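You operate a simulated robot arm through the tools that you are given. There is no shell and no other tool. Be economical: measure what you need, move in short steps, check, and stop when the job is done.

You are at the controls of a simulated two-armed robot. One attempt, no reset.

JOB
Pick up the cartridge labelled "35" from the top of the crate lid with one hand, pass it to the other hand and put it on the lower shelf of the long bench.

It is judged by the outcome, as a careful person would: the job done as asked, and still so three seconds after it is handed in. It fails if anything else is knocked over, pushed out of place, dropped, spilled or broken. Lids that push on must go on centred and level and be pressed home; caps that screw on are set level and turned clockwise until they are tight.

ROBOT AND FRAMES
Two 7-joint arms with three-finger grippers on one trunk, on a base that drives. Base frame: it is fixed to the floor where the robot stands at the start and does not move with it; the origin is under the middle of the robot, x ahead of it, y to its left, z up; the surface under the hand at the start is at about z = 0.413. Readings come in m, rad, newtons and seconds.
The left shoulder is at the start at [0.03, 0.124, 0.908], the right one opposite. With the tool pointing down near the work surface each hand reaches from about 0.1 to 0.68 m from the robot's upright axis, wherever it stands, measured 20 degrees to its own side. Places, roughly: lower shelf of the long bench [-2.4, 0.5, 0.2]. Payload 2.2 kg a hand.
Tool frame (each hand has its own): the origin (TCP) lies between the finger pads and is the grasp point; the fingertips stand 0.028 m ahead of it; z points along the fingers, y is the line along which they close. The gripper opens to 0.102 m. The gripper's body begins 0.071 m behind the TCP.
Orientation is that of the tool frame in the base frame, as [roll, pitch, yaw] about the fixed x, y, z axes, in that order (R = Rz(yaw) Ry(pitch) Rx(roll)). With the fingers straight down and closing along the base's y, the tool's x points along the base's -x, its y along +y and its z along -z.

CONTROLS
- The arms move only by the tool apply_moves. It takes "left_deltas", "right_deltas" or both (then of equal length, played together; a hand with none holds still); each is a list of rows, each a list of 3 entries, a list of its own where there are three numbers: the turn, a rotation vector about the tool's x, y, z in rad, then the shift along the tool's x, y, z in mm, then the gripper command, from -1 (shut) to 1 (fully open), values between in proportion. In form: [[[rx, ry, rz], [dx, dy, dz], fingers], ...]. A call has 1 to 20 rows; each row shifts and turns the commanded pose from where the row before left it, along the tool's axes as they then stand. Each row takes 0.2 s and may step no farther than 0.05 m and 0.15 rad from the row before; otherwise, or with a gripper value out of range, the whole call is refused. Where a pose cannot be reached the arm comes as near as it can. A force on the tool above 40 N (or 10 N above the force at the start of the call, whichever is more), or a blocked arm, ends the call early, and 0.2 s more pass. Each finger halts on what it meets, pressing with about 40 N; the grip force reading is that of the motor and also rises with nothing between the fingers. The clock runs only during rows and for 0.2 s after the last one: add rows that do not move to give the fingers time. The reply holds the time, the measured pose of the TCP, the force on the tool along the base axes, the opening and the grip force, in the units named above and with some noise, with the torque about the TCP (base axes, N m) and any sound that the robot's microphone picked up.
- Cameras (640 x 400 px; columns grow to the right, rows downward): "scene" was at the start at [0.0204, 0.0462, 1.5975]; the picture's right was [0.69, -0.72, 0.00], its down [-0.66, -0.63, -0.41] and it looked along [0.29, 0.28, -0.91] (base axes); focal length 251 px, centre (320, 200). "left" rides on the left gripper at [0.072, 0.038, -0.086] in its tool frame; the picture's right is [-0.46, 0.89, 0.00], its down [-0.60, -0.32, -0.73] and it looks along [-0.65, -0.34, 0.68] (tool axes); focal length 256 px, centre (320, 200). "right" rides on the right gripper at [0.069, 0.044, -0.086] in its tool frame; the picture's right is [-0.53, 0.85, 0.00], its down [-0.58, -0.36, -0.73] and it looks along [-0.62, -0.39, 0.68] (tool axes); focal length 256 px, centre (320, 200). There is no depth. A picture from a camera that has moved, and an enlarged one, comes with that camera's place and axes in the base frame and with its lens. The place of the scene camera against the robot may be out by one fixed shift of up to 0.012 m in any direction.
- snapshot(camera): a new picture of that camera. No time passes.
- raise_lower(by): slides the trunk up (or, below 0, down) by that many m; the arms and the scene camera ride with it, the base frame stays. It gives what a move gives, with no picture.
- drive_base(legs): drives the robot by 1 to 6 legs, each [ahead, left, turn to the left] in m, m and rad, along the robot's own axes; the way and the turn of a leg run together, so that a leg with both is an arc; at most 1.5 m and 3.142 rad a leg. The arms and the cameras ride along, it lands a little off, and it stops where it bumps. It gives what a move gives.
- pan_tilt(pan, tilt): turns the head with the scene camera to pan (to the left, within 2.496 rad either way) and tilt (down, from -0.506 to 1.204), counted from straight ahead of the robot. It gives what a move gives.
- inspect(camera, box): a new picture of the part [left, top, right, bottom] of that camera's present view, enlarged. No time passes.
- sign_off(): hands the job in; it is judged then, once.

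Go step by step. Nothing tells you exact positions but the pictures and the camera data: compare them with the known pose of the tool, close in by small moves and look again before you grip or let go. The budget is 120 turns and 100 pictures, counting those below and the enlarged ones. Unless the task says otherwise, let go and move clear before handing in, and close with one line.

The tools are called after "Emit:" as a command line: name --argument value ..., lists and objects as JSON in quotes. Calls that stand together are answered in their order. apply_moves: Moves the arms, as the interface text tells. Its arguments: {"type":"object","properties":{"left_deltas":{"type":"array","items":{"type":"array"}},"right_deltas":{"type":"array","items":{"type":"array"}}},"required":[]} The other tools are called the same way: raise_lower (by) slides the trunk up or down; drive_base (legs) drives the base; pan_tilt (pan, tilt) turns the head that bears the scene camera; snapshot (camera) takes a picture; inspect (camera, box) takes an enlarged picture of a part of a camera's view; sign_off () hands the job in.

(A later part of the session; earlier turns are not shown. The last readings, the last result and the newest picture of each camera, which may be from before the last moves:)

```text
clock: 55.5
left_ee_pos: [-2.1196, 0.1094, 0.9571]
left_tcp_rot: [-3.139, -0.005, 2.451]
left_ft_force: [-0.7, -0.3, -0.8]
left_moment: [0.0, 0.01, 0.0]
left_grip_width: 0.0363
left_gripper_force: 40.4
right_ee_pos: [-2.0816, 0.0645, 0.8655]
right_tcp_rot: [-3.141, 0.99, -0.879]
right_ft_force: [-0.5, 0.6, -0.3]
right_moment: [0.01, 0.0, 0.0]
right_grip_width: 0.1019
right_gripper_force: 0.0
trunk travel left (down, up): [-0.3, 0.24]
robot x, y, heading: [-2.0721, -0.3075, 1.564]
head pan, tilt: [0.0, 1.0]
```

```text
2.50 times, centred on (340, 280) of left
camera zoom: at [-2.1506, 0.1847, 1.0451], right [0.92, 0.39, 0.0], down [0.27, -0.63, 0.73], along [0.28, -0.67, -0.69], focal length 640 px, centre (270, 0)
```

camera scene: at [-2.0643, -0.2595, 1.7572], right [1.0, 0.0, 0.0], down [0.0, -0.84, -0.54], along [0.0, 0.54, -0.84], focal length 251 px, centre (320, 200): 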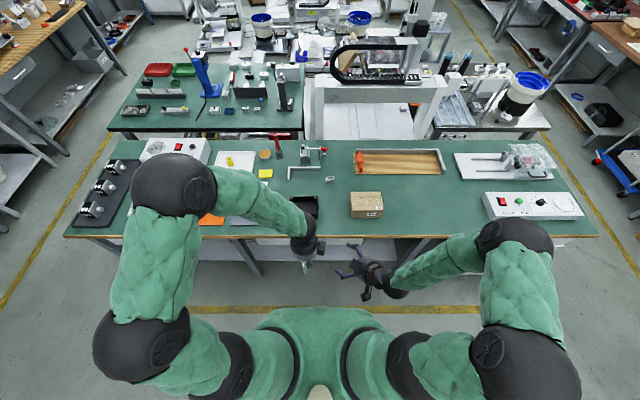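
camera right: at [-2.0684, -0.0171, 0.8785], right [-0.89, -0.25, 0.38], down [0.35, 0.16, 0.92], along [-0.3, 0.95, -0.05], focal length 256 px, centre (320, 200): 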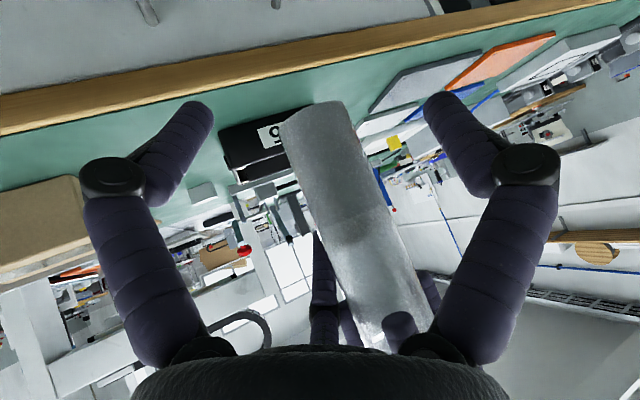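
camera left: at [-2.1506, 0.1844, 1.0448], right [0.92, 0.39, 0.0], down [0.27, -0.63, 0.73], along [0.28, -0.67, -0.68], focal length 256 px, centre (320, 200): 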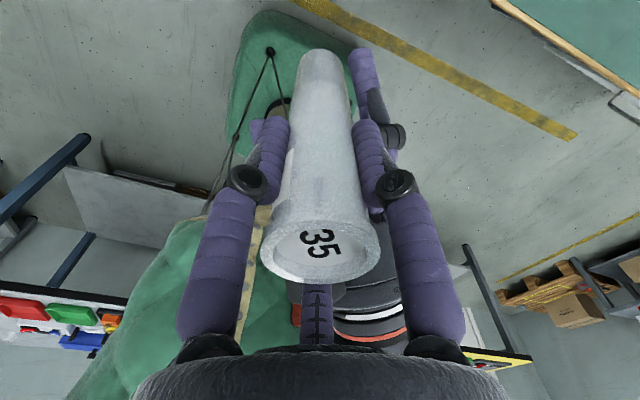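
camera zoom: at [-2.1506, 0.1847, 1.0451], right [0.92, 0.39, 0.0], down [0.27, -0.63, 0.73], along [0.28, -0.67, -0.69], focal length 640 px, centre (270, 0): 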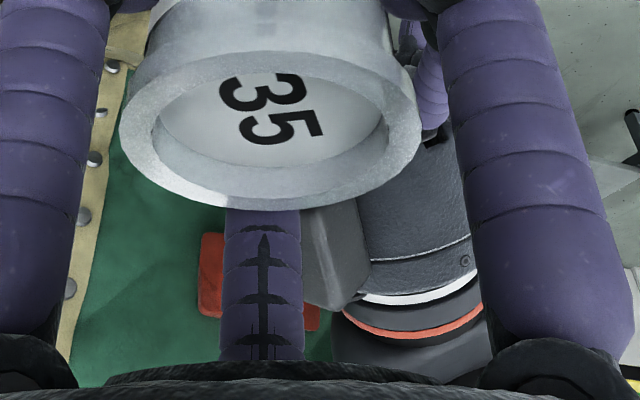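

I can see that the left palm has a third, inner finger, which is what the box touched. With the flatter tilt I'll go in again, about 54 mm.

Emit:
apply_moves --right_deltas '[[[0, 0, 0], [-7.4, 0, 11.3], 1], [[0, 0, 0], [-7.4, 0, 11.3], 1], [[0, 0, 0], [-7.4, 0, 11.3], 1], [[0, 0, 0], [-7.4, 0, 11.3], 1], [[0, 0, 0], [0, 0, 0], 1]]'

Emit:
snapshot --camera "right"

Emit:
snapshot --camera "left"

```text
clock: 56.7
left_ee_pos: [-2.1199, 0.11, 0.9565]
left_tcp_rot: [3.141, -0.008, 2.454]
left_ft_force: [-13.4, 3.4, 3.8]
left_moment: [0.21, 0.27, 0.33]
left_grip_width: 0.0364
left_gripper_force: 39.5
right_ee_pos: [-2.1154, 0.1059, 0.8643]
right_tcp_rot: [3.136, 0.988, -0.885]
right_ft_force: [12.7, -3.6, -5.8]
right_moment: [0.15, 0.99, -0.41]
right_grip_width: 0.1021
right_gripper_force: 0.0
trunk travel left (down, up): [-0.3, 0.24]
robot x, y, heading: [-2.0732, -0.3055, 1.565]
head pan, tilt: [0.0, 1.0]
```

```text
67 pictures are left
camera right: at [-2.078, -0.007, 0.8545], right [-0.84, -0.31, 0.45], down [0.47, 0.01, 0.88], along [-0.28, 0.95, 0.14], focal length 256 px, centre (320, 200)
```

right: 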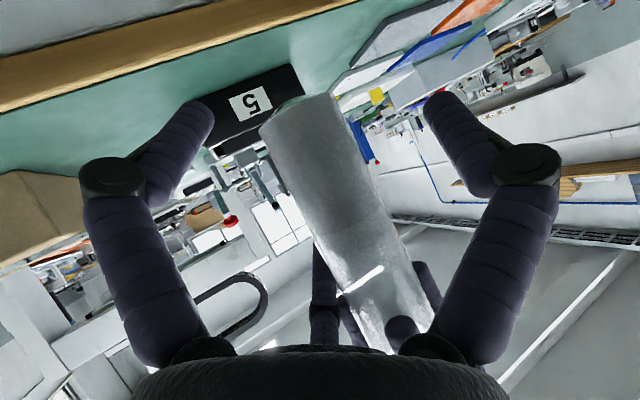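

```text
66 pictures are left
camera left: at [-2.151, 0.1852, 1.0458], right [0.92, 0.39, 0.0], down [0.27, -0.63, 0.73], along [0.28, -0.67, -0.69], focal length 256 px, centre (320, 200)
```

left: 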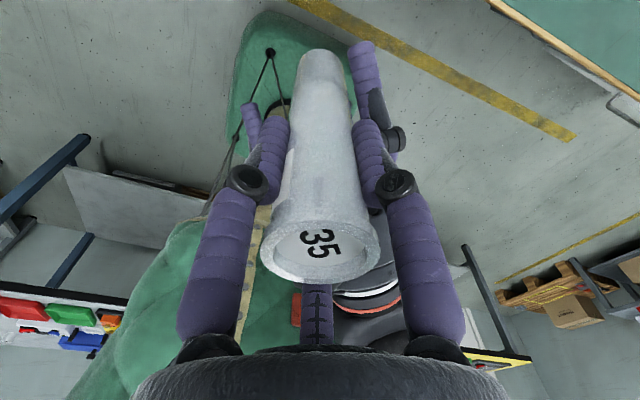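

I'm nearly at full depth, with a light contact of about 13 N. I'll back off 4 mm to relieve it before gripping.

Emit:
apply_moves --right_deltas '[[[0, 0, 0], [2.4, 0, -3.6], 1], [[0, 0, 0], [0, 0, 0], 1]]'

```text
clock: 57.3
left_ee_pos: [-2.1201, 0.109, 0.9563]
left_tcp_rot: [-3.141, -0.005, 2.449]
left_ft_force: [-4.3, -3.0, 4.0]
left_moment: [0.05, 0.0, 0.01]
left_grip_width: 0.0363
left_gripper_force: 39.9
right_ee_pos: [-2.1126, 0.1033, 0.8651]
right_tcp_rot: [-3.137, 0.991, -0.876]
right_ft_force: [4.8, 1.9, -5.9]
right_moment: [-0.33, 0.38, -0.04]
right_grip_width: 0.0993
right_gripper_force: 0.1
trunk travel left (down, up): [-0.3, 0.24]
robot x, y, heading: [-2.0747, -0.3058, 1.564]
head pan, tilt: [0.0, 1.0]
```

Emit:
apply_moves --right_deltas '[[[0, 0, 0], [2.2, 0, -1.6], 1], [[0, 0, 0], [0, 0, 0], 1]]'

```text
clock: 57.9
left_ee_pos: [-2.1201, 0.1089, 0.9578]
left_tcp_rot: [-3.141, -0.007, 2.451]
left_ft_force: [-0.6, -0.6, -0.3]
left_moment: [-0.01, 0.0, -0.01]
left_grip_width: 0.036
left_gripper_force: 40.3
right_ee_pos: [-2.1119, 0.1027, 0.864]
right_tcp_rot: [-3.14, 0.991, -0.876]
right_ft_force: [-0.4, 0.0, -0.3]
right_moment: [-0.02, 0.0, 0.02]
right_grip_width: 0.102
right_gripper_force: 0.0
trunk travel left (down, up): [-0.3, 0.24]
robot x, y, heading: [-2.071, -0.3062, 1.574]
head pan, tilt: [0.0, 1.0]
```

There's no contact force now. I'll nudge sideways 1.5 mm to centre and close the right gripper.

Emit:
apply_moves --right_deltas '[[[0, 0, 0], [0, 1.5, 0], 0.3], [[0, 0, 0], [0, 0, 0], -0.2], [[0, 0, 0], [0, 0, 0], -0.5], [[0, 0, 0], [0, 0, 0], -1], [[0, 0, 0], [0, 0, 0], -1], [[0, 0, 0], [0, 0, 0], -1]]'

Emit:
snapshot --camera "right"

Emit:
snapshot --camera "left"

```text
clock: 59.3
left_ee_pos: [-2.1214, 0.1051, 0.9545]
left_tcp_rot: [-3.129, -0.002, 2.448]
left_ft_force: [-23.8, -16.1, -26.4]
left_moment: [-0.23, 0.4, 0.07]
left_grip_width: 0.036
left_gripper_force: 40.5
right_ee_pos: [-2.1123, 0.104, 0.8655]
right_tcp_rot: [-3.135, 0.996, -0.878]
right_ft_force: [25.1, 16.7, 25.7]
right_moment: [-1.15, 2.04, -0.29]
right_grip_width: 0.0548
right_gripper_force: 40.4
trunk travel left (down, up): [-0.3, 0.24]
robot x, y, heading: [-2.0719, -0.305, 1.567]
head pan, tilt: [0.0, 1.0]
```

```text
65 pictures are left
camera right: at [-2.0749, -0.0086, 0.8552], right [-0.84, -0.31, 0.45], down [0.47, 0.0, 0.88], along [-0.27, 0.95, 0.15], focal length 256 px, centre (320, 200)
```

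right: 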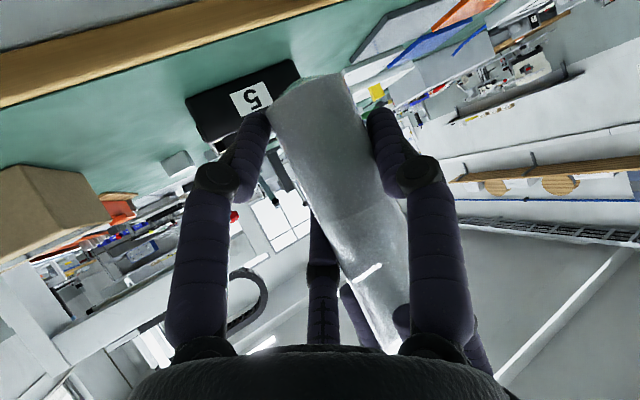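

```text
64 pictures are left
camera left: at [-2.1514, 0.1815, 1.0426], right [0.92, 0.39, -0.01], down [0.27, -0.62, 0.73], along [0.27, -0.68, -0.68], focal length 256 px, centre (320, 200)
```

left: 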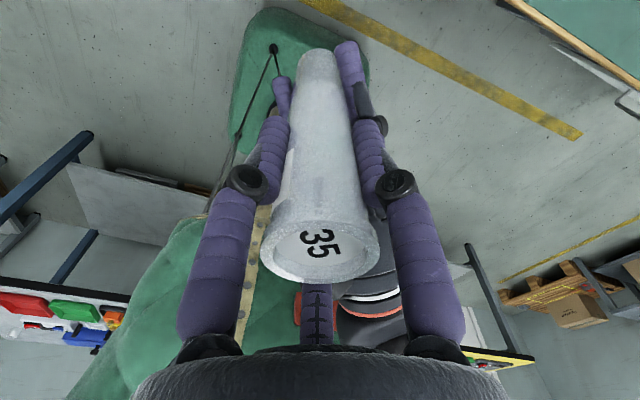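

The right fingers stalled at 55 mm, so something is off-centre or obstructed. I'll look closely before doing anything.

Emit:
inspect --camera "scene" --box '[270, 200, 370, 270]'

Emit:
inspect --camera "right" --box '[160, 60, 520, 360]'

Emit:
inspect --camera "left" --box '[220, 20, 460, 220]'

```text
5.71 times, centred on (320, 235) of scene
camera zoom: at [-2.0644, -0.2596, 1.7574], right [1.0, 0.0, 0.0], down [0.0, -0.84, -0.54], along [0.0, 0.54, -0.84], focal length 1436 px, centre (320, 0)
```

zoom: 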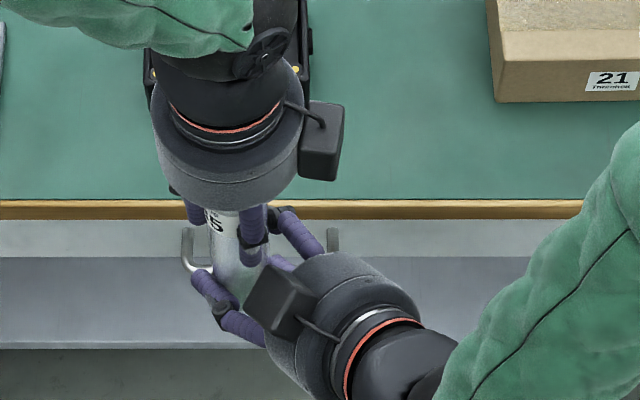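

```text
1.33 times, centred on (340, 210) of right
camera zoom: at [-2.0749, -0.0086, 0.8552], right [-0.84, -0.31, 0.45], down [0.47, 0.0, 0.88], along [-0.27, 0.95, 0.15], focal length 341 px, centre (293, 187)
```

zoom: 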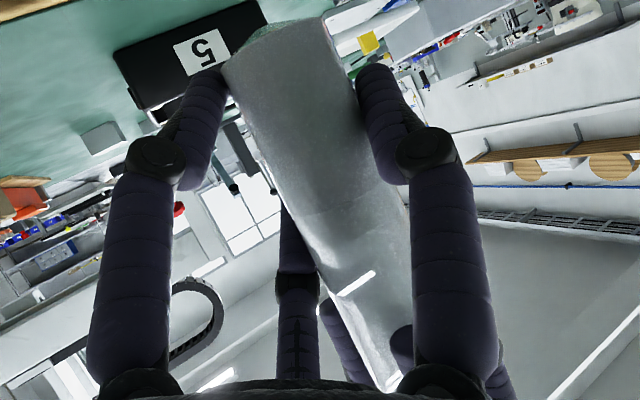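

```text
2.00 times, centred on (340, 120) of left
camera zoom: at [-2.1514, 0.1815, 1.0426], right [0.92, 0.39, -0.01], down [0.27, -0.62, 0.73], along [0.27, -0.68, -0.68], focal length 512 px, centre (280, 360)
```

zoom: 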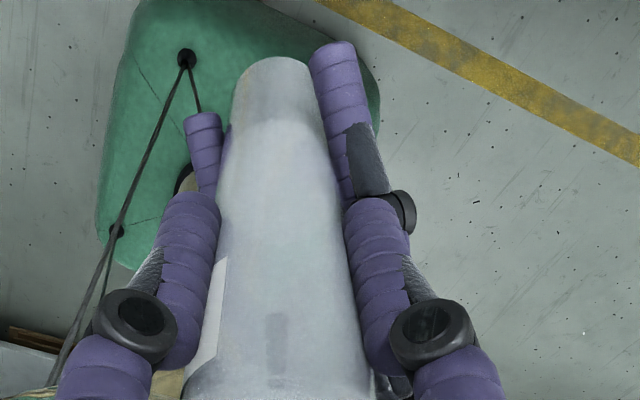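

Now I see it: each gripper has a third inner finger on the side away from its camera, and the two were meeting. I'll open the right hand, back out, and turn the left hand half round so its open (camera) side faces the right hand.

Emit:
apply_moves --right_deltas '[[[0, 0, 0], [0, 0, 0], 0.5], [[0, 0, 0], [0, 0, 0], 1], [[0, 0, 0], [0, 0, 0], 1], [[0, 0, 0], [8, 0, -12], 1], [[0, 0, 0], [14.7, 0, -22.3], 1], [[0, 0, 0], [14.7, 0, -22.3], 1], [[0, 0, 0], [14.7, 0, -22.3], 1], [[0, 0, 0], [0, 0, 0], 1]]'

Emit:
snapshot --camera "left"

```text
clock: 61.1
left_ee_pos: [-2.12, 0.1098, 0.9571]
left_tcp_rot: [-3.14, -0.006, 2.451]
left_ft_force: [0.3, -0.5, -0.2]
left_moment: [0.03, -0.04, 0.0]
left_grip_width: 0.0363
left_gripper_force: 40.0
right_ee_pos: [-2.0523, 0.0277, 0.8618]
right_tcp_rot: [-3.141, 0.99, -0.876]
right_ft_force: [-0.1, 0.0, -0.6]
right_moment: [0.02, 0.01, 0.01]
right_grip_width: 0.1021
right_gripper_force: 0.1
trunk travel left (down, up): [-0.3, 0.24]
robot x, y, heading: [-2.0715, -0.3034, 1.57]
head pan, tilt: [0.0, 1.0]
```

```text
60 pictures are left
camera left: at [-2.1508, 0.1849, 1.045], right [0.92, 0.39, 0.0], down [0.27, -0.63, 0.73], along [0.28, -0.67, -0.69], focal length 256 px, centre (320, 200)
```

left: 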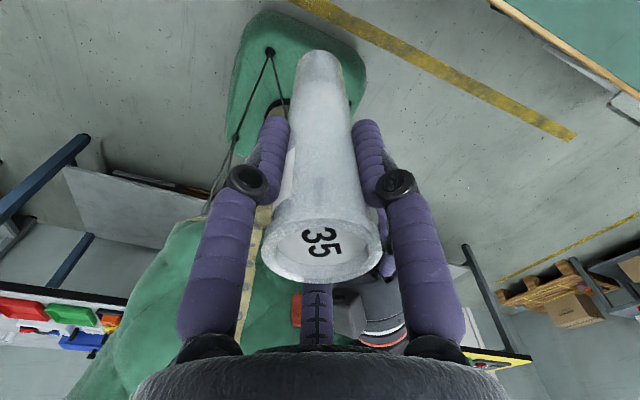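

Emit:
apply_moves --right_deltas '[[[0, 0, 0], [10.5, -23, -16], 1], [[0, 0, 0], [10.5, -23, -16], 1], [[0, 0, 0], [10.5, -23, -16], 1], [[0, 0, 0], [10.5, -23, -16], 1], [[0, -0.115, 0], [0, 0, 0], 1], [[0, -0.115, 0], [0, 0, 0], 1], [[0, 0, 0], [0, 0, 0], 1], [[0, 0, 0], [0, 0, 0], 1], [[0, 0, 0], [0, 0, 0], 1], [[0, 0, 0], [0, 0, 0], 1], [[0, 0, 0], [0, 0, 0], 1], [[0, 0, 0], [0, 0, 0], 1], [[0, 0, 0], [0, 0, 0], 1], [[0, 0, 0], [0, 0, 0], 1], [[0, 0, 0], [0, 0, 0], 1], [[0, 0, 0], [0, 0, 0], 1], [[0, 0, 0], [0, 0, 0], 1], [[0, 0, 0], [0, 0, 0], 1], [[0, 0, 0], [0, 0, 0], 1], [[0, 0, 0], [0, 0, 0], 1]]' --left_deltas '[[[0, 0, 0], [0, 0, 0], -1], [[0, 0, 0], [0, 0, 0], -1], [[0, 0, 0], [0, 0, 0], -1], [[0, 0, -0.145], [0, 0, 0], -1], [[0, 0, -0.145], [0, 0, 0], -1], [[0, 0, -0.145], [0, 0, 0], -1], [[0, 0, -0.145], [0, 0, 0], -1], [[0, 0, -0.145], [0, 0, 0], -1], [[0, 0, -0.145], [0, 0, 0], -1], [[0, 0, -0.145], [0, 0, 0], -1], [[0, 0, -0.145], [0, 0, 0], -1], [[0, 0, -0.145], [0, 0, 0], -1], [[0, 0, -0.145], [0, 0, 0], -1], [[0, 0, -0.145], [0, 0, 0], -1], [[0, 0, -0.145], [0, 0, 0], -1], [[0, 0, -0.145], [0, 0, 0], -1], [[0, 0, -0.145], [0, 0, 0], -1], [[0, 0, -0.145], [0, 0, 0], -1], [[0, 0, -0.145], [0, 0, 0], -1], [[0, 0, -0.145], [0, 0, 0], -1]]'

Emit:
snapshot --camera "scene"

```text
clock: 65.3
left_ee_pos: [-2.1186, 0.1109, 0.9585]
left_tcp_rot: [3.139, 0.005, -1.364]
left_ft_force: [-0.2, 0.0, 0.0]
left_moment: [0.0, 0.03, 0.01]
left_grip_width: 0.0362
left_gripper_force: 39.7
right_ee_pos: [-1.9317, 0.0287, 0.864]
right_tcp_rot: [-3.139, 1.219, -0.876]
right_ft_force: [-0.3, -0.9, 0.1]
right_moment: [0.0, 0.02, -0.03]
right_grip_width: 0.1021
right_gripper_force: 0.2
trunk travel left (down, up): [-0.3, 0.24]
robot x, y, heading: [-2.0711, -0.3044, 1.57]
head pan, tilt: [0.0, 1.0]
```

```text
59 pictures are left
camera scene: at [-2.0643, -0.2597, 1.7574], right [1.0, 0.0, 0.0], down [0.0, -0.84, -0.54], along [0.0, 0.54, -0.84], focal length 251 px, centre (320, 200)
```

scene: 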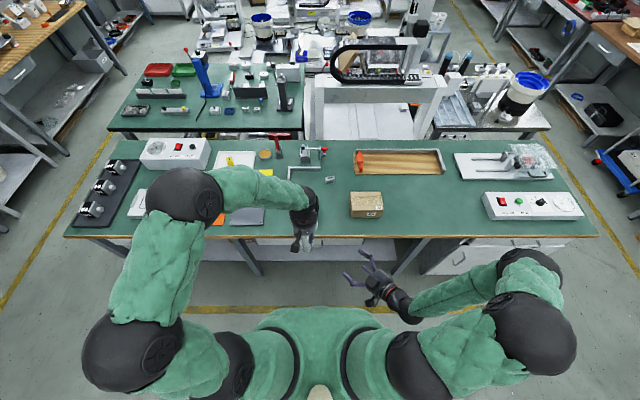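

Good. I'll finish turning the left hand and bring the right hand, now tilted 20°, to the standoff.

Emit:
apply_moves --left_deltas '[[[0, 0, -0.122], [0, 0, 0], -1], [[0, 0, -0.122], [0, 0, 0], -1], [[0, 0, -0.122], [0, 0, 0], -1], [[0, 0, -0.122], [0, 0, 0], -1], [[0, 0, 0], [0, 0, 0], -1], [[0, 0, 0], [0, 0, 0], -1], [[0, 0, 0], [0, 0, 0], -1], [[0, 0, 0], [0, 0, 0], -1], [[0, 0, 0], [0, 0, 0], -1]]' --right_deltas '[[[0, 0, 0], [0, 0, 0], 1], [[0, 0, 0], [0, 0, 0], 1], [[0, 0, 0], [0, 0, 0], 1], [[0, 0, 0], [0, 0, 0], 1], [[0, 0, 0], [-6.3, 22.7, 11.75], 1], [[0, 0, 0], [-6.3, 22.7, 11.75], 1], [[0, 0, 0], [-6.3, 22.7, 11.75], 1], [[0, 0, 0], [-6.3, 22.7, 11.75], 1], [[0, 0, 0], [0, 0, 0], 1]]'

Emit:
snapshot --camera "left"

Emit:
snapshot --camera "right"

Emit:
inspect --camera "scene" --box '[260, 170, 420, 290]'

```text
clock: 67.3
left_ee_pos: [-2.1203, 0.1089, 0.9563]
left_tcp_rot: [3.141, 0.007, -0.878]
left_ft_force: [0.6, -1.0, -0.6]
left_moment: [0.05, 0.02, -0.01]
left_grip_width: 0.0364
left_gripper_force: 40.0
right_ee_pos: [-2.0355, 0.0096, 0.8714]
right_tcp_rot: [-3.138, 1.22, -0.875]
right_ft_force: [0.5, -0.2, 0.9]
right_moment: [0.0, 0.01, -0.02]
right_grip_width: 0.1021
right_gripper_force: 0.0
trunk travel left (down, up): [-0.3, 0.24]
robot x, y, heading: [-2.0701, -0.3019, 1.566]
head pan, tilt: [0.0, 1.0]
```

```text
58 pictures are left
camera left: at [-2.1013, 0.0294, 1.0445], right [-0.98, -0.21, 0.0], down [-0.14, 0.67, 0.73], along [-0.16, 0.72, -0.68], focal length 256 px, centre (320, 200)
```

left: 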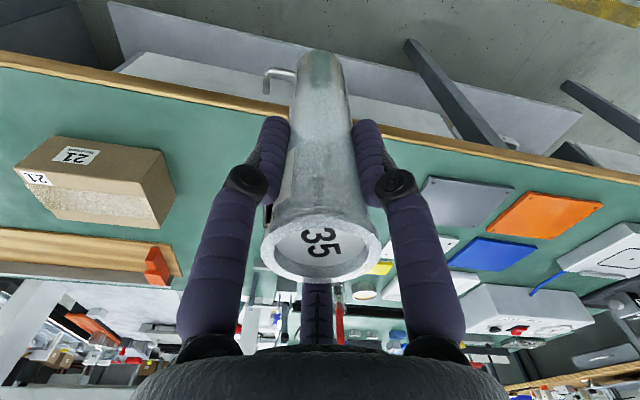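

```text
57 pictures are left
camera right: at [-2.0019, -0.099, 0.8366], right [-0.77, -0.4, 0.5], down [0.59, -0.14, 0.79], along [-0.24, 0.91, 0.35], focal length 256 px, centre (320, 200)
```

right: 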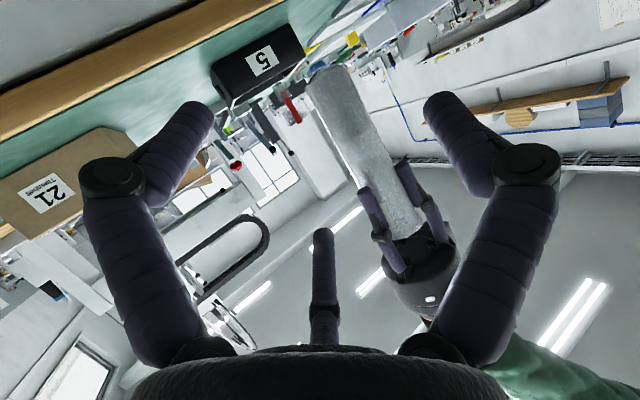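

```text
3.33 times, centred on (340, 230) of scene
camera zoom: at [-2.0636, -0.2598, 1.7574], right [1.0, 0.0, 0.0], down [0.0, -0.84, -0.54], along [0.0, 0.54, -0.84], focal length 838 px, centre (253, 100)
```

zoom: 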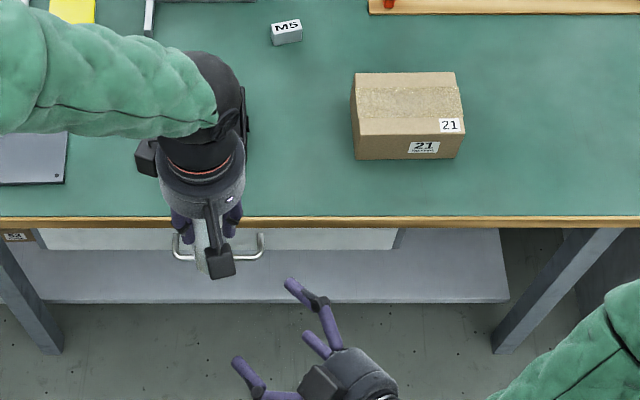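

The left hand's open side now faces the right hand and the alignment is good to 2 mm. I'll go in 90 mm.

Emit:
apply_moves --right_deltas '[[[0, 0, 0], [-10.3, 1.5, 28.2], 1], [[0, 0, 0], [-10.3, 0, 28.2], 1], [[0, 0, 0], [-10.3, 0, 28.2], 1], [[0, 0, 0], [0, 0, 0], 1]]'

Emit:
snapshot --camera "right"

Emit:
inspect --camera "scene" --box '[260, 170, 420, 290]'

```text
clock: 68.3
left_ee_pos: [-2.1192, 0.1087, 0.9583]
left_tcp_rot: [3.14, 0.003, -0.878]
left_ft_force: [0.7, -0.3, -1.6]
left_moment: [0.02, -0.01, 0.02]
left_grip_width: 0.0363
left_gripper_force: 40.0
right_ee_pos: [-2.0935, 0.0778, 0.872]
right_tcp_rot: [3.139, 1.222, -0.877]
right_ft_force: [0.0, -0.1, 0.4]
right_moment: [0.01, -0.01, 0.01]
right_grip_width: 0.102
right_gripper_force: 0.0
trunk travel left (down, up): [-0.3, 0.24]
robot x, y, heading: [-2.0733, -0.307, 1.569]
head pan, tilt: [0.0, 1.0]
```

```text
55 pictures are left
camera right: at [-2.0598, -0.0309, 0.8366], right [-0.77, -0.4, 0.5], down [0.59, -0.14, 0.79], along [-0.24, 0.91, 0.35], focal length 256 px, centre (320, 200)
```

right: 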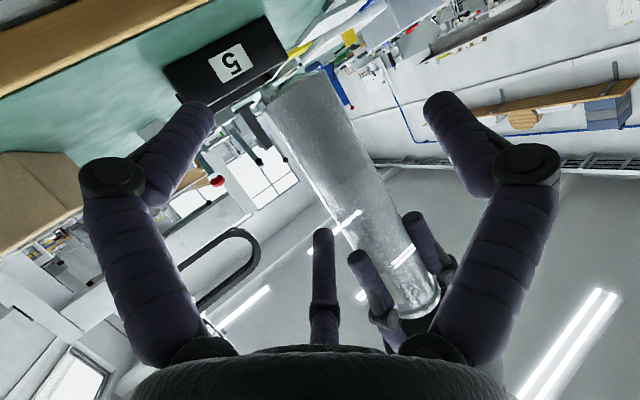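

```text
3.33 times, centred on (340, 230) of scene
camera zoom: at [-2.0636, -0.2601, 1.7574], right [1.0, 0.0, 0.0], down [0.0, -0.84, -0.54], along [0.0, 0.54, -0.84], focal length 838 px, centre (253, 100)
```

zoom: 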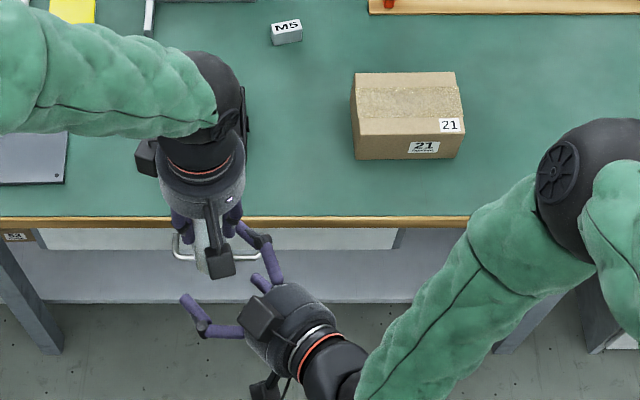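

Emit:
inspect --camera "scene" --box '[290, 215, 360, 270]'

Emit:
snapshot --camera "left"

```text
7.27 times, centred on (325, 242) of scene
camera zoom: at [-2.0636, -0.2601, 1.7574], right [1.0, 0.0, 0.0], down [0.0, -0.84, -0.54], along [0.0, 0.54, -0.84], focal length 1827 px, centre (284, -109)
```

zoom: 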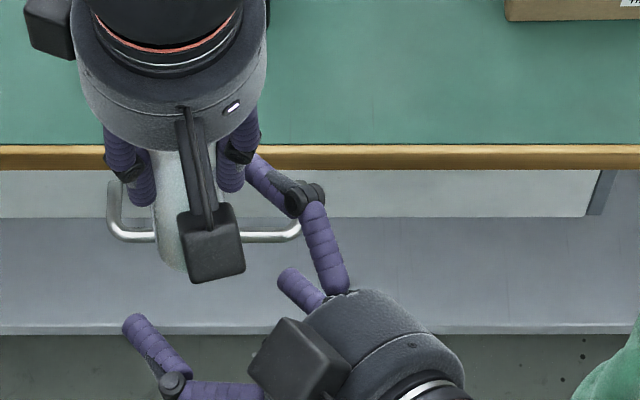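

```text
52 pictures are left
camera left: at [-2.1013, 0.0291, 1.0446], right [-0.98, -0.21, 0.0], down [-0.14, 0.67, 0.73], along [-0.16, 0.72, -0.68], focal length 256 px, centre (320, 200)
```

left: 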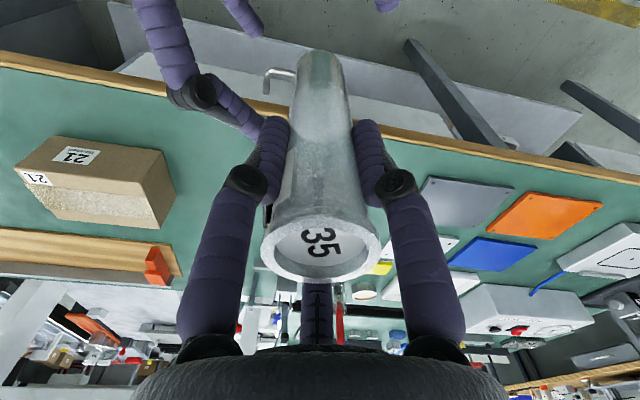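

The approach is clear of everything I can see. I'll advance in small steps and watch the forces.

Emit:
apply_moves --right_deltas '[[[0, 0, 0], [-4.1, 0, 11.3], 1], [[0, 0, 0], [-4.1, 0, 11.3], 1], [[0, 0, 0], [-2, 0, 5.6], 1], [[0, 0, 0], [0, 0, 0], 1]]'

Emit:
snapshot --camera "right"

Emit:
inspect --camera "scene" --box '[290, 215, 360, 270]'

```text
clock: 69.3
left_ee_pos: [-2.1202, 0.1085, 0.9572]
left_tcp_rot: [3.14, 0.005, -0.878]
left_ft_force: [0.9, 0.2, -0.1]
left_moment: [0.01, -0.01, 0.03]
left_grip_width: 0.0361
left_gripper_force: 40.4
right_ee_pos: [-2.1142, 0.1015, 0.8719]
right_tcp_rot: [-3.141, 1.22, -0.877]
right_ft_force: [-0.4, -0.1, 0.4]
right_moment: [-0.02, -0.01, -0.01]
right_grip_width: 0.1021
right_gripper_force: 0.1
trunk travel left (down, up): [-0.3, 0.24]
robot x, y, heading: [-2.0726, -0.3055, 1.569]
head pan, tilt: [0.0, 1.0]
```

```text
51 pictures are left
camera right: at [-2.0796, -0.0072, 0.8362], right [-0.77, -0.4, 0.5], down [0.59, -0.14, 0.79], along [-0.24, 0.91, 0.35], focal length 256 px, centre (320, 200)
```

right: 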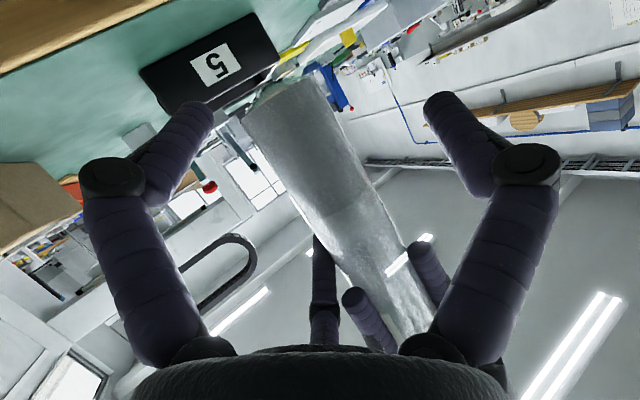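

```text
7.27 times, centred on (325, 242) of scene
camera zoom: at [-2.0644, -0.2596, 1.7574], right [1.0, 0.0, 0.0], down [0.0, -0.84, -0.54], along [0.0, 0.54, -0.84], focal length 1827 px, centre (284, -109)
```

zoom: 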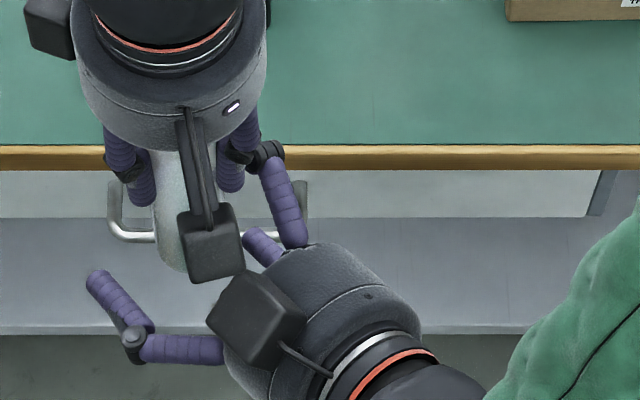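

There's no contact, and the cartridge is centred within a few millimetres. I'll close the right gripper.

Emit:
apply_moves --right_deltas '[[[0, 0, 0], [0, 0, 0], 0.3], [[0, 0, 0], [0, 0, 0], -0.1], [[0, 0, 0], [0, 0, 0], -0.4], [[0, 0, 0], [0, 0, 0], -1], [[0, 0, 0], [0, 0, 0], -1], [[0, 0, 0], [0, 0, 0], -1]]'

Emit:
snapshot --camera "right"

Emit:
inspect --camera "scene" --box '[290, 215, 360, 270]'

```text
clock: 70.8
left_ee_pos: [-2.1222, 0.1047, 0.9538]
left_tcp_rot: [3.128, 0.0, -0.878]
left_ft_force: [-3.1, -1.0, 0.1]
left_moment: [0.48, -0.4, -0.09]
left_grip_width: 0.0363
left_gripper_force: 40.4
right_ee_pos: [-2.1121, 0.1051, 0.8728]
right_tcp_rot: [-3.136, 1.229, -0.882]
right_ft_force: [3.1, 1.0, 0.0]
right_moment: [-0.51, 0.62, 0.08]
right_grip_width: 0.0524
right_gripper_force: 40.5
trunk travel left (down, up): [-0.3, 0.24]
robot x, y, heading: [-2.0715, -0.306, 1.57]
head pan, tilt: [0.0, 1.0]
stopped in row 6 (left hand): the force on the tool passed its limit at 40 N (the readings are from after the stop); the commanded pose is now the measured one
```

```text
49 pictures are left
camera right: at [-2.079, -0.0038, 0.8374], right [-0.77, -0.4, 0.5], down [0.59, -0.15, 0.79], along [-0.24, 0.91, 0.35], focal length 256 px, centre (320, 200)
```

right: 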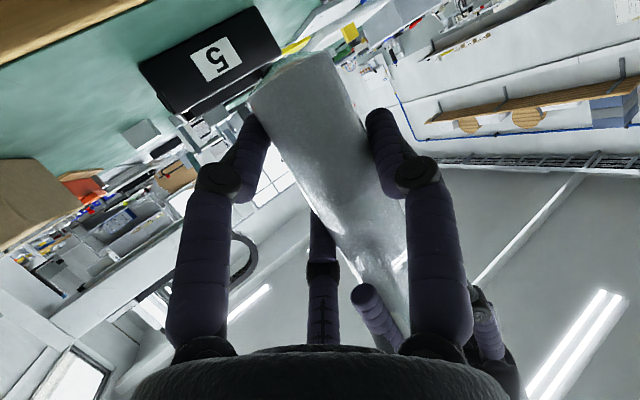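

```text
7.27 times, centred on (325, 242) of scene
camera zoom: at [-2.0644, -0.2596, 1.7574], right [1.0, 0.0, 0.0], down [0.0, -0.84, -0.54], along [0.0, 0.54, -0.84], focal length 1827 px, centre (284, -109)
```

zoom: 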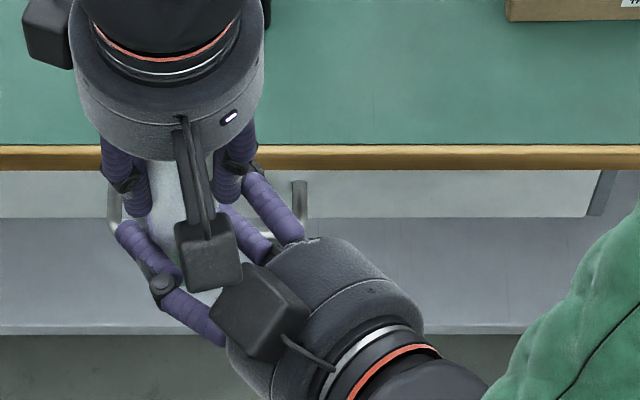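

The numbers fit a three-jaw grip: thumb at +y against two fingers, with the cartridge touched on all three sides and little residual force. So the right hand has it. I'll partly open the left hand and check that the cartridge stays put.

Emit:
apply_moves --left_deltas '[[[0, 0, 0], [0, 0, 0], -0.2], [[0, 0, 0], [0, 0, 0], 0.0], [[0, 0, 0], [0, 0, 0], 0.15], [[0, 0, 0], [0, 0, 0], 0.15]]' --right_deltas '[[[0, 0, 0], [0, 0, 0], -1], [[0, 0, 0], [0, 0, 0], -1], [[0, 0, 0], [0, 0, 0], -1], [[0, 0, 0], [0, 0, 0], -1]]'

Emit:
snapshot --camera "left"

Emit:
snapshot --camera "right"

```text
clock: 71.8
left_ee_pos: [-2.1223, 0.1054, 0.955]
left_tcp_rot: [3.129, 0.0, -0.879]
left_ft_force: [0.7, 0.1, 0.4]
left_moment: [0.0, 0.0, 0.02]
left_grip_width: 0.0585
left_gripper_force: 0.1
right_ee_pos: [-2.1128, 0.105, 0.8719]
right_tcp_rot: [-3.133, 1.228, -0.876]
right_ft_force: [-0.5, -1.0, -0.1]
right_moment: [0.01, 0.0, -0.04]
right_grip_width: 0.0524
right_gripper_force: 40.3
trunk travel left (down, up): [-0.3, 0.24]
robot x, y, heading: [-2.0718, -0.3052, 1.567]
head pan, tilt: [0.0, 1.0]
```

```text
47 pictures are left
camera left: at [-2.103, 0.026, 1.0429], right [-0.98, -0.21, 0.01], down [-0.13, 0.67, 0.73], along [-0.16, 0.71, -0.69], focal length 256 px, centre (320, 200)
```

left: 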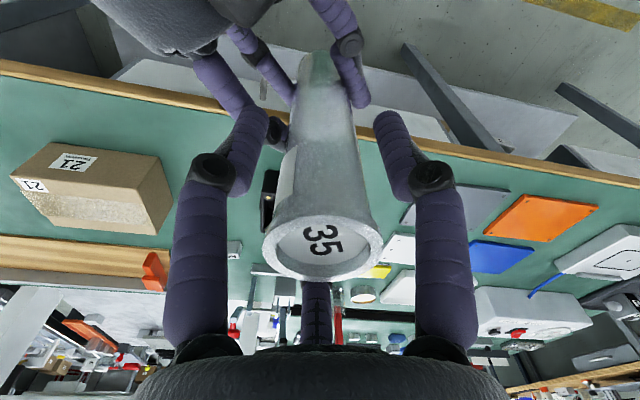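

```text
46 pictures are left
camera right: at [-2.079, -0.0038, 0.8373], right [-0.77, -0.4, 0.5], down [0.59, -0.15, 0.79], along [-0.24, 0.91, 0.35], focal length 256 px, centre (320, 200)
```

right: 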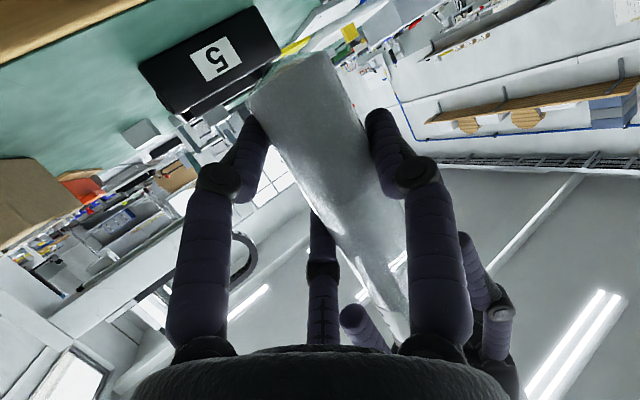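

The right hand holds it firmly and the cartridge hasn't moved. I'll raise the left hand straight up and clear.

Emit:
apply_moves --left_deltas '[[[0, 0, 0], [0, 0, -8], 0.25], [[0, 0, 0], [0, 0, -12], 0.25], [[0, 0, 0], [0, 0, -20], 0.25], [[0, 0, 0], [0, 0, -30], 0.25], [[0, 0, 0], [0, 0, -30], 0.25], [[0, 0, 0], [0, 0, -30], 0.25], [[0, 0, 0], [0, 0, 0], 0.25]]'

Emit:
snapshot --camera "right"

Emit:
snapshot --camera "left"

Emit:
snapshot --camera "scene"

```text
clock: 73.4
left_ee_pos: [-2.1203, 0.1065, 1.0845]
left_tcp_rot: [3.127, 0.001, -0.879]
left_ft_force: [-0.4, 1.1, 0.5]
left_moment: [-0.06, 0.01, -0.01]
left_grip_width: 0.0636
left_gripper_force: 0.1
right_ee_pos: [-2.1118, 0.1037, 0.8723]
right_tcp_rot: [-3.132, 1.226, -0.877]
right_ft_force: [0.3, 0.5, -0.1]
right_moment: [-0.02, -0.03, 0.0]
right_grip_width: 0.0524
right_gripper_force: 40.1
trunk travel left (down, up): [-0.3, 0.24]
robot x, y, heading: [-2.0751, -0.3069, 1.565]
head pan, tilt: [0.0, 1.0]
```

```text
45 pictures are left
camera right: at [-2.079, -0.0036, 0.8372], right [-0.77, -0.4, 0.5], down [0.59, -0.15, 0.79], along [-0.24, 0.91, 0.35], focal length 256 px, centre (320, 200)
```

right: 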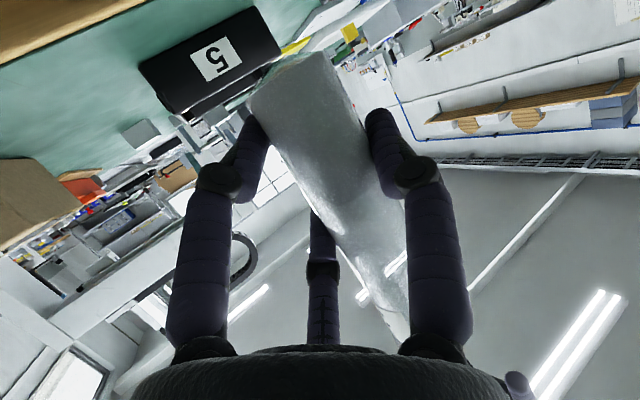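

```text
44 pictures are left
camera left: at [-2.1017, 0.0281, 1.1725], right [-0.98, -0.21, 0.01], down [-0.13, 0.67, 0.73], along [-0.16, 0.71, -0.69], focal length 256 px, centre (320, 200)
```

left: 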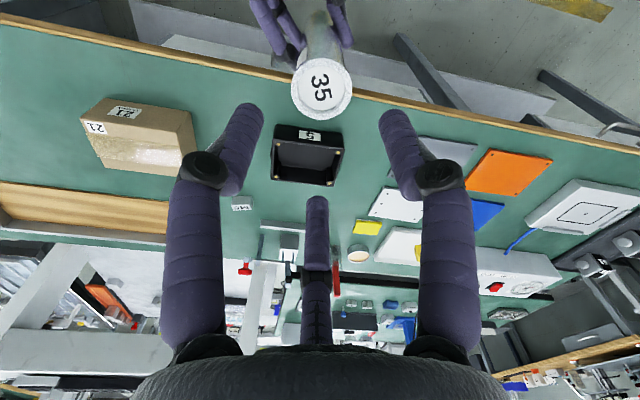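

```text
43 pictures are left
camera scene: at [-2.0643, -0.2592, 1.7573], right [1.0, 0.0, 0.0], down [0.0, -0.84, -0.54], along [0.0, 0.54, -0.84], focal length 251 px, centre (320, 200)
```

scene: 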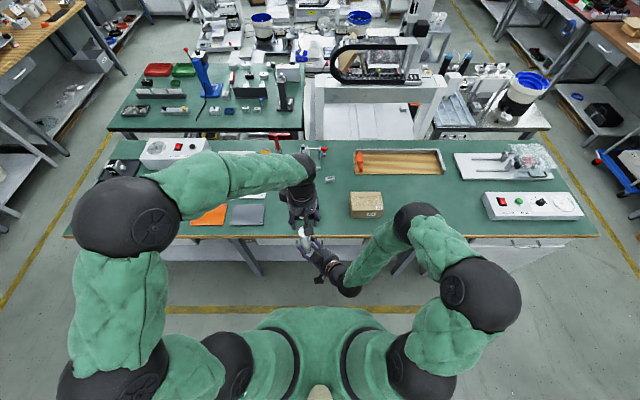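

The handover is complete and 35 is in the right hand. I'll park the left hand off to the side, pull the right hand back slightly and lower the trunk.

Emit:
apply_moves --left_deltas '[[[0, 0, 0], [-14.5, 40, 0], 0.25], [[0, 0, 0], [-14.5, 40, 0], 0.25], [[0, 0, 0], [-14.5, 40, 0], 0.25], [[0, 0, 0], [-14.5, 40, 0], 0.25], [[0, 0, 0], [-14.5, 40, 0], 0.25], [[0, 0, 0], [-14.5, 40, 0], 0.25], [[0, 0, 0], [-14.5, 40, 0], 0.25], [[0, 0, 0], [0, 0, 0], 0.25]]' --right_deltas '[[[0, 0, 0], [0, 0, 0], -1], [[0, 0, 0], [0, 0, 0], -1], [[0, 0, 0], [0, 0, 0], -1], [[0, 0, 0], [0, 0, 0], -1], [[0, 0, 0], [4, 9.6, -10.8], -1], [[0, 0, 0], [4, 9.6, -10.8], -1], [[0, 0, 0], [0, 0, 0], -1], [[0, 0, 0], [0, 0, 0], -1]]'

Emit:
raise_lower --by -0.29

Emit:
snapshot --camera "scene"

Emit:
snapshot --camera "right"

Emit:
snapshot --camera "left"

```text
clock: 75.2
left_ee_pos: [-2.4009, 0.0046, 1.0889]
left_tcp_rot: [3.128, -0.001, -0.879]
left_ft_force: [0.4, 0.2, -0.8]
left_moment: [0.0, -0.02, 0.01]
left_grip_width: 0.0633
left_gripper_force: 0.1
right_ee_pos: [-2.1131, 0.0739, 0.8723]
right_tcp_rot: [-3.132, 1.227, -0.876]
right_ft_force: [-0.4, 0.0, -0.1]
right_moment: [-0.03, 0.02, -0.02]
right_grip_width: 0.0522
right_gripper_force: 39.9
trunk travel left (down, up): [-0.3, 0.24]
robot x, y, heading: [-2.0704, -0.3069, 1.566]
head pan, tilt: [0.0, 1.0]
```

```text
clock: 78.1
left_ee_pos: [-2.4009, 0.0054, 0.7999]
left_tcp_rot: [3.127, 0.001, -0.88]
left_ft_force: [-0.1, 0.0, 0.6]
left_moment: [0.02, 0.03, 0.02]
left_grip_width: 0.0639
left_gripper_force: 0.0
right_ee_pos: [-2.1133, 0.0745, 0.5821]
right_tcp_rot: [-3.131, 1.226, -0.876]
right_ft_force: [0.5, -0.5, 0.8]
right_moment: [-0.05, 0.0, 0.04]
right_grip_width: 0.0524
right_gripper_force: 40.3
trunk travel left (down, up): [-0.01, 0.53]
robot x, y, heading: [-2.071, -0.3043, 1.565]
head pan, tilt: [0.0, 1.0]
```

```text
42 pictures are left
camera scene: at [-2.0644, -0.2598, 1.4675], right [1.0, 0.0, 0.0], down [0.0, -0.84, -0.54], along [0.0, 0.54, -0.84], focal length 251 px, centre (320, 200)
```

scene: 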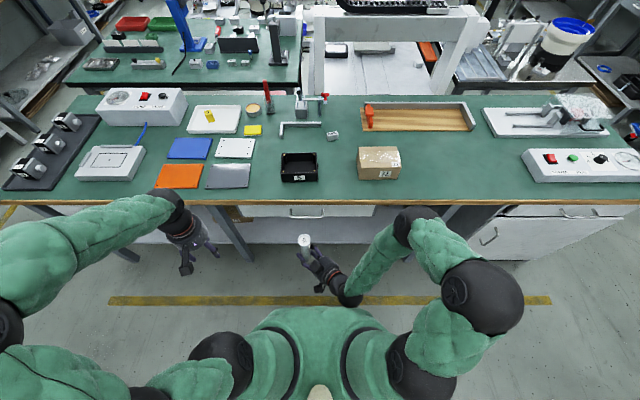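

```text
41 pictures are left
camera right: at [-2.0794, -0.034, 0.5474], right [-0.77, -0.4, 0.5], down [0.59, -0.15, 0.79], along [-0.24, 0.9, 0.35], focal length 256 px, centre (320, 200)
```

right: 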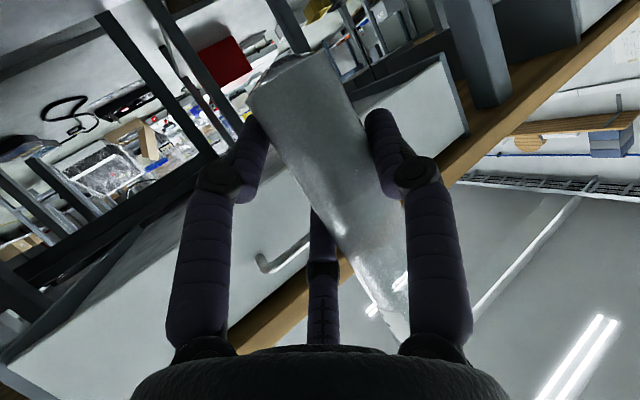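

```text
40 pictures are left
camera left: at [-2.3823, -0.0739, 0.8877], right [-0.98, -0.21, 0.01], down [-0.13, 0.67, 0.73], along [-0.16, 0.71, -0.69], focal length 256 px, centre (320, 200)
```

left: 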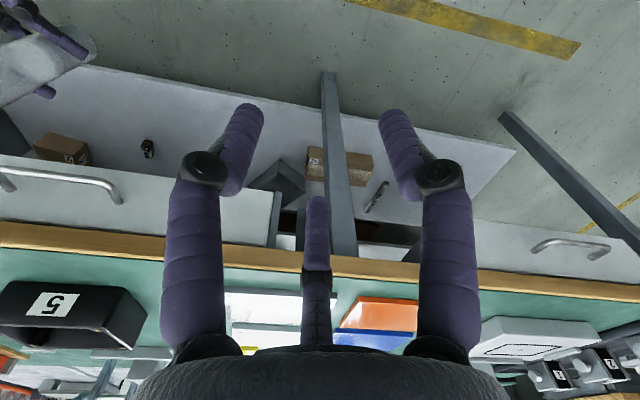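

The free shelf spot near (-2.12, 0.35) is over 0.15 m from anything else. I'll lower the right hand in front of the bench, below the drawers, and look again.

Emit:
apply_moves --right_deltas '[[[0, 0, 0], [37.6, 0, 13.5], -1], [[0, 0, 0], [37.6, 0, 13.5], -1], [[0, 0, 0], [31.1, -16, 31.6], -1], [[0, 0, 0], [31.1, -16, 31.6], -1], [[0, 0, 0], [31.1, -16, 31.6], -1], [[0, 0, 0], [0, 0, 0], -1]]'

Emit:
snapshot --camera "scene"

Emit:
snapshot --camera "right"

Emit:
snapshot --camera "left"

```text
clock: 79.5
left_ee_pos: [-2.4015, 0.0046, 0.8005]
left_tcp_rot: [3.127, -0.001, -0.881]
left_ft_force: [-0.4, 0.1, 0.4]
left_moment: [-0.03, 0.0, 0.01]
left_grip_width: 0.0635
left_gripper_force: 0.1
right_ee_pos: [-2.1135, 0.1516, 0.3849]
right_tcp_rot: [-3.131, 1.227, -0.878]
right_ft_force: [-0.2, -0.2, -0.1]
right_moment: [-0.02, -0.03, -0.01]
right_grip_width: 0.0525
right_gripper_force: 39.4
trunk travel left (down, up): [-0.01, 0.53]
robot x, y, heading: [-2.071, -0.3004, 1.571]
head pan, tilt: [0.0, 1.0]
```

```text
39 pictures are left
camera scene: at [-2.0644, -0.2595, 1.4674], right [1.0, 0.0, 0.0], down [0.0, -0.84, -0.54], along [0.0, 0.54, -0.84], focal length 251 px, centre (320, 200)
```

scene: 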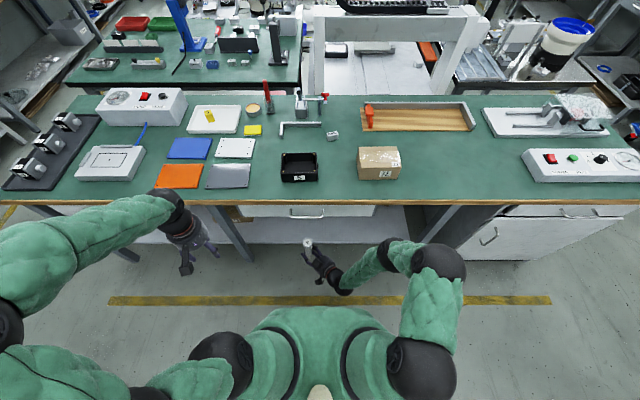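

```text
38 pictures are left
camera right: at [-2.0786, 0.0424, 0.3489], right [-0.77, -0.4, 0.5], down [0.59, -0.15, 0.79], along [-0.24, 0.9, 0.35], focal length 256 px, centre (320, 200)
```

right: 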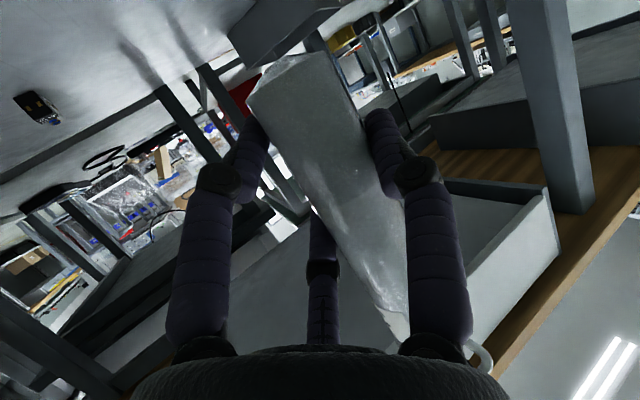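

```text
37 pictures are left
camera left: at [-2.3823, -0.0738, 0.8876], right [-0.98, -0.21, 0.01], down [-0.13, 0.67, 0.73], along [-0.16, 0.71, -0.69], focal length 256 px, centre (320, 200)
```

left: 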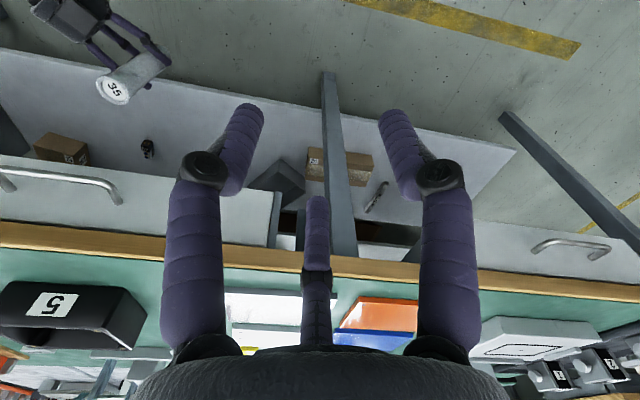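

Triangulating the small black item puts the shelf at z ≈ 0.17 and its front edge near y ≈ 0.295. I'll move the cartridge in over the shelf at a safe height.

Emit:
apply_moves --right_deltas '[[[0, 0, 0], [-7.8, -19.2, 21.7], -1], [[0, 0, 0], [-7.8, -19.2, 21.7], -1], [[0, 0, 0], [-7.8, -19.2, 21.7], -1], [[0, 0, 0], [-7.8, -19.2, 21.7], -1], [[0, 0, 0], [-7.8, -19.2, 21.7], -1], [[0, 0, 0], [-7.8, -19.2, 21.7], -1], [[0, 0, 0], [-7.8, -19.2, 21.7], -1], [[0, 0, 0], [0, 0, 0], -1]]'

Emit:
snapshot --camera "right"

Emit:
snapshot --camera "left"

```text
clock: 81.3
left_ee_pos: [-2.4011, 0.0051, 0.8001]
left_tcp_rot: [3.127, -0.002, -0.88]
left_ft_force: [0.3, -0.2, -0.4]
left_moment: [0.02, 0.05, 0.0]
left_grip_width: 0.0638
left_gripper_force: 0.0
right_ee_pos: [-2.1103, 0.3598, 0.3821]
right_tcp_rot: [-3.133, 1.226, -0.878]
right_ft_force: [-0.6, -0.1, -0.2]
right_moment: [0.01, 0.02, 0.04]
right_grip_width: 0.0522
right_gripper_force: 40.1
trunk travel left (down, up): [-0.01, 0.53]
robot x, y, heading: [-2.071, -0.3046, 1.567]
head pan, tilt: [0.0, 1.0]
```

```text
36 pictures are left
camera right: at [-2.077, 0.2516, 0.3482], right [-0.77, -0.4, 0.5], down [0.59, -0.15, 0.79], along [-0.24, 0.91, 0.35], focal length 256 px, centre (320, 200)
```

right: 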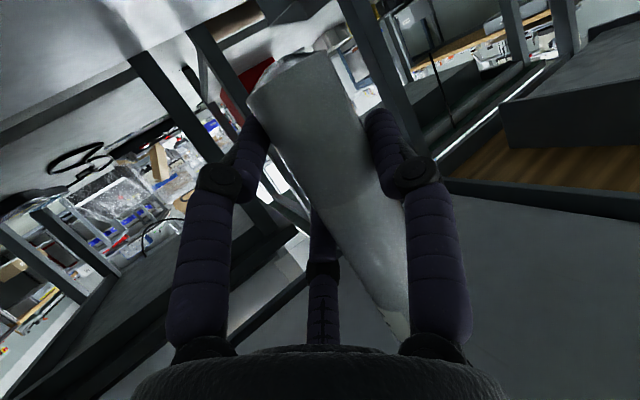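

```text
35 pictures are left
camera left: at [-2.3823, -0.0738, 0.8875], right [-0.98, -0.21, 0.01], down [-0.13, 0.67, 0.73], along [-0.16, 0.71, -0.69], focal length 256 px, centre (320, 200)
```

left: 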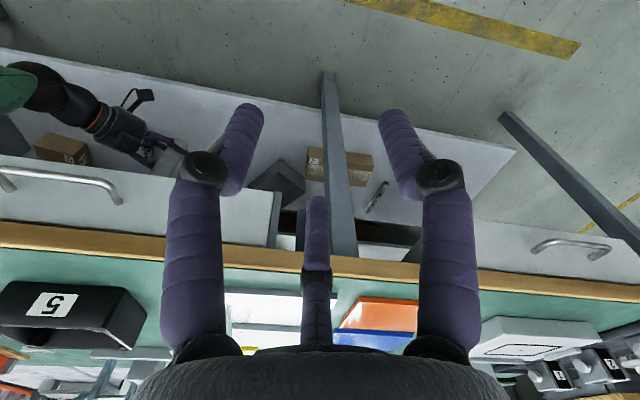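

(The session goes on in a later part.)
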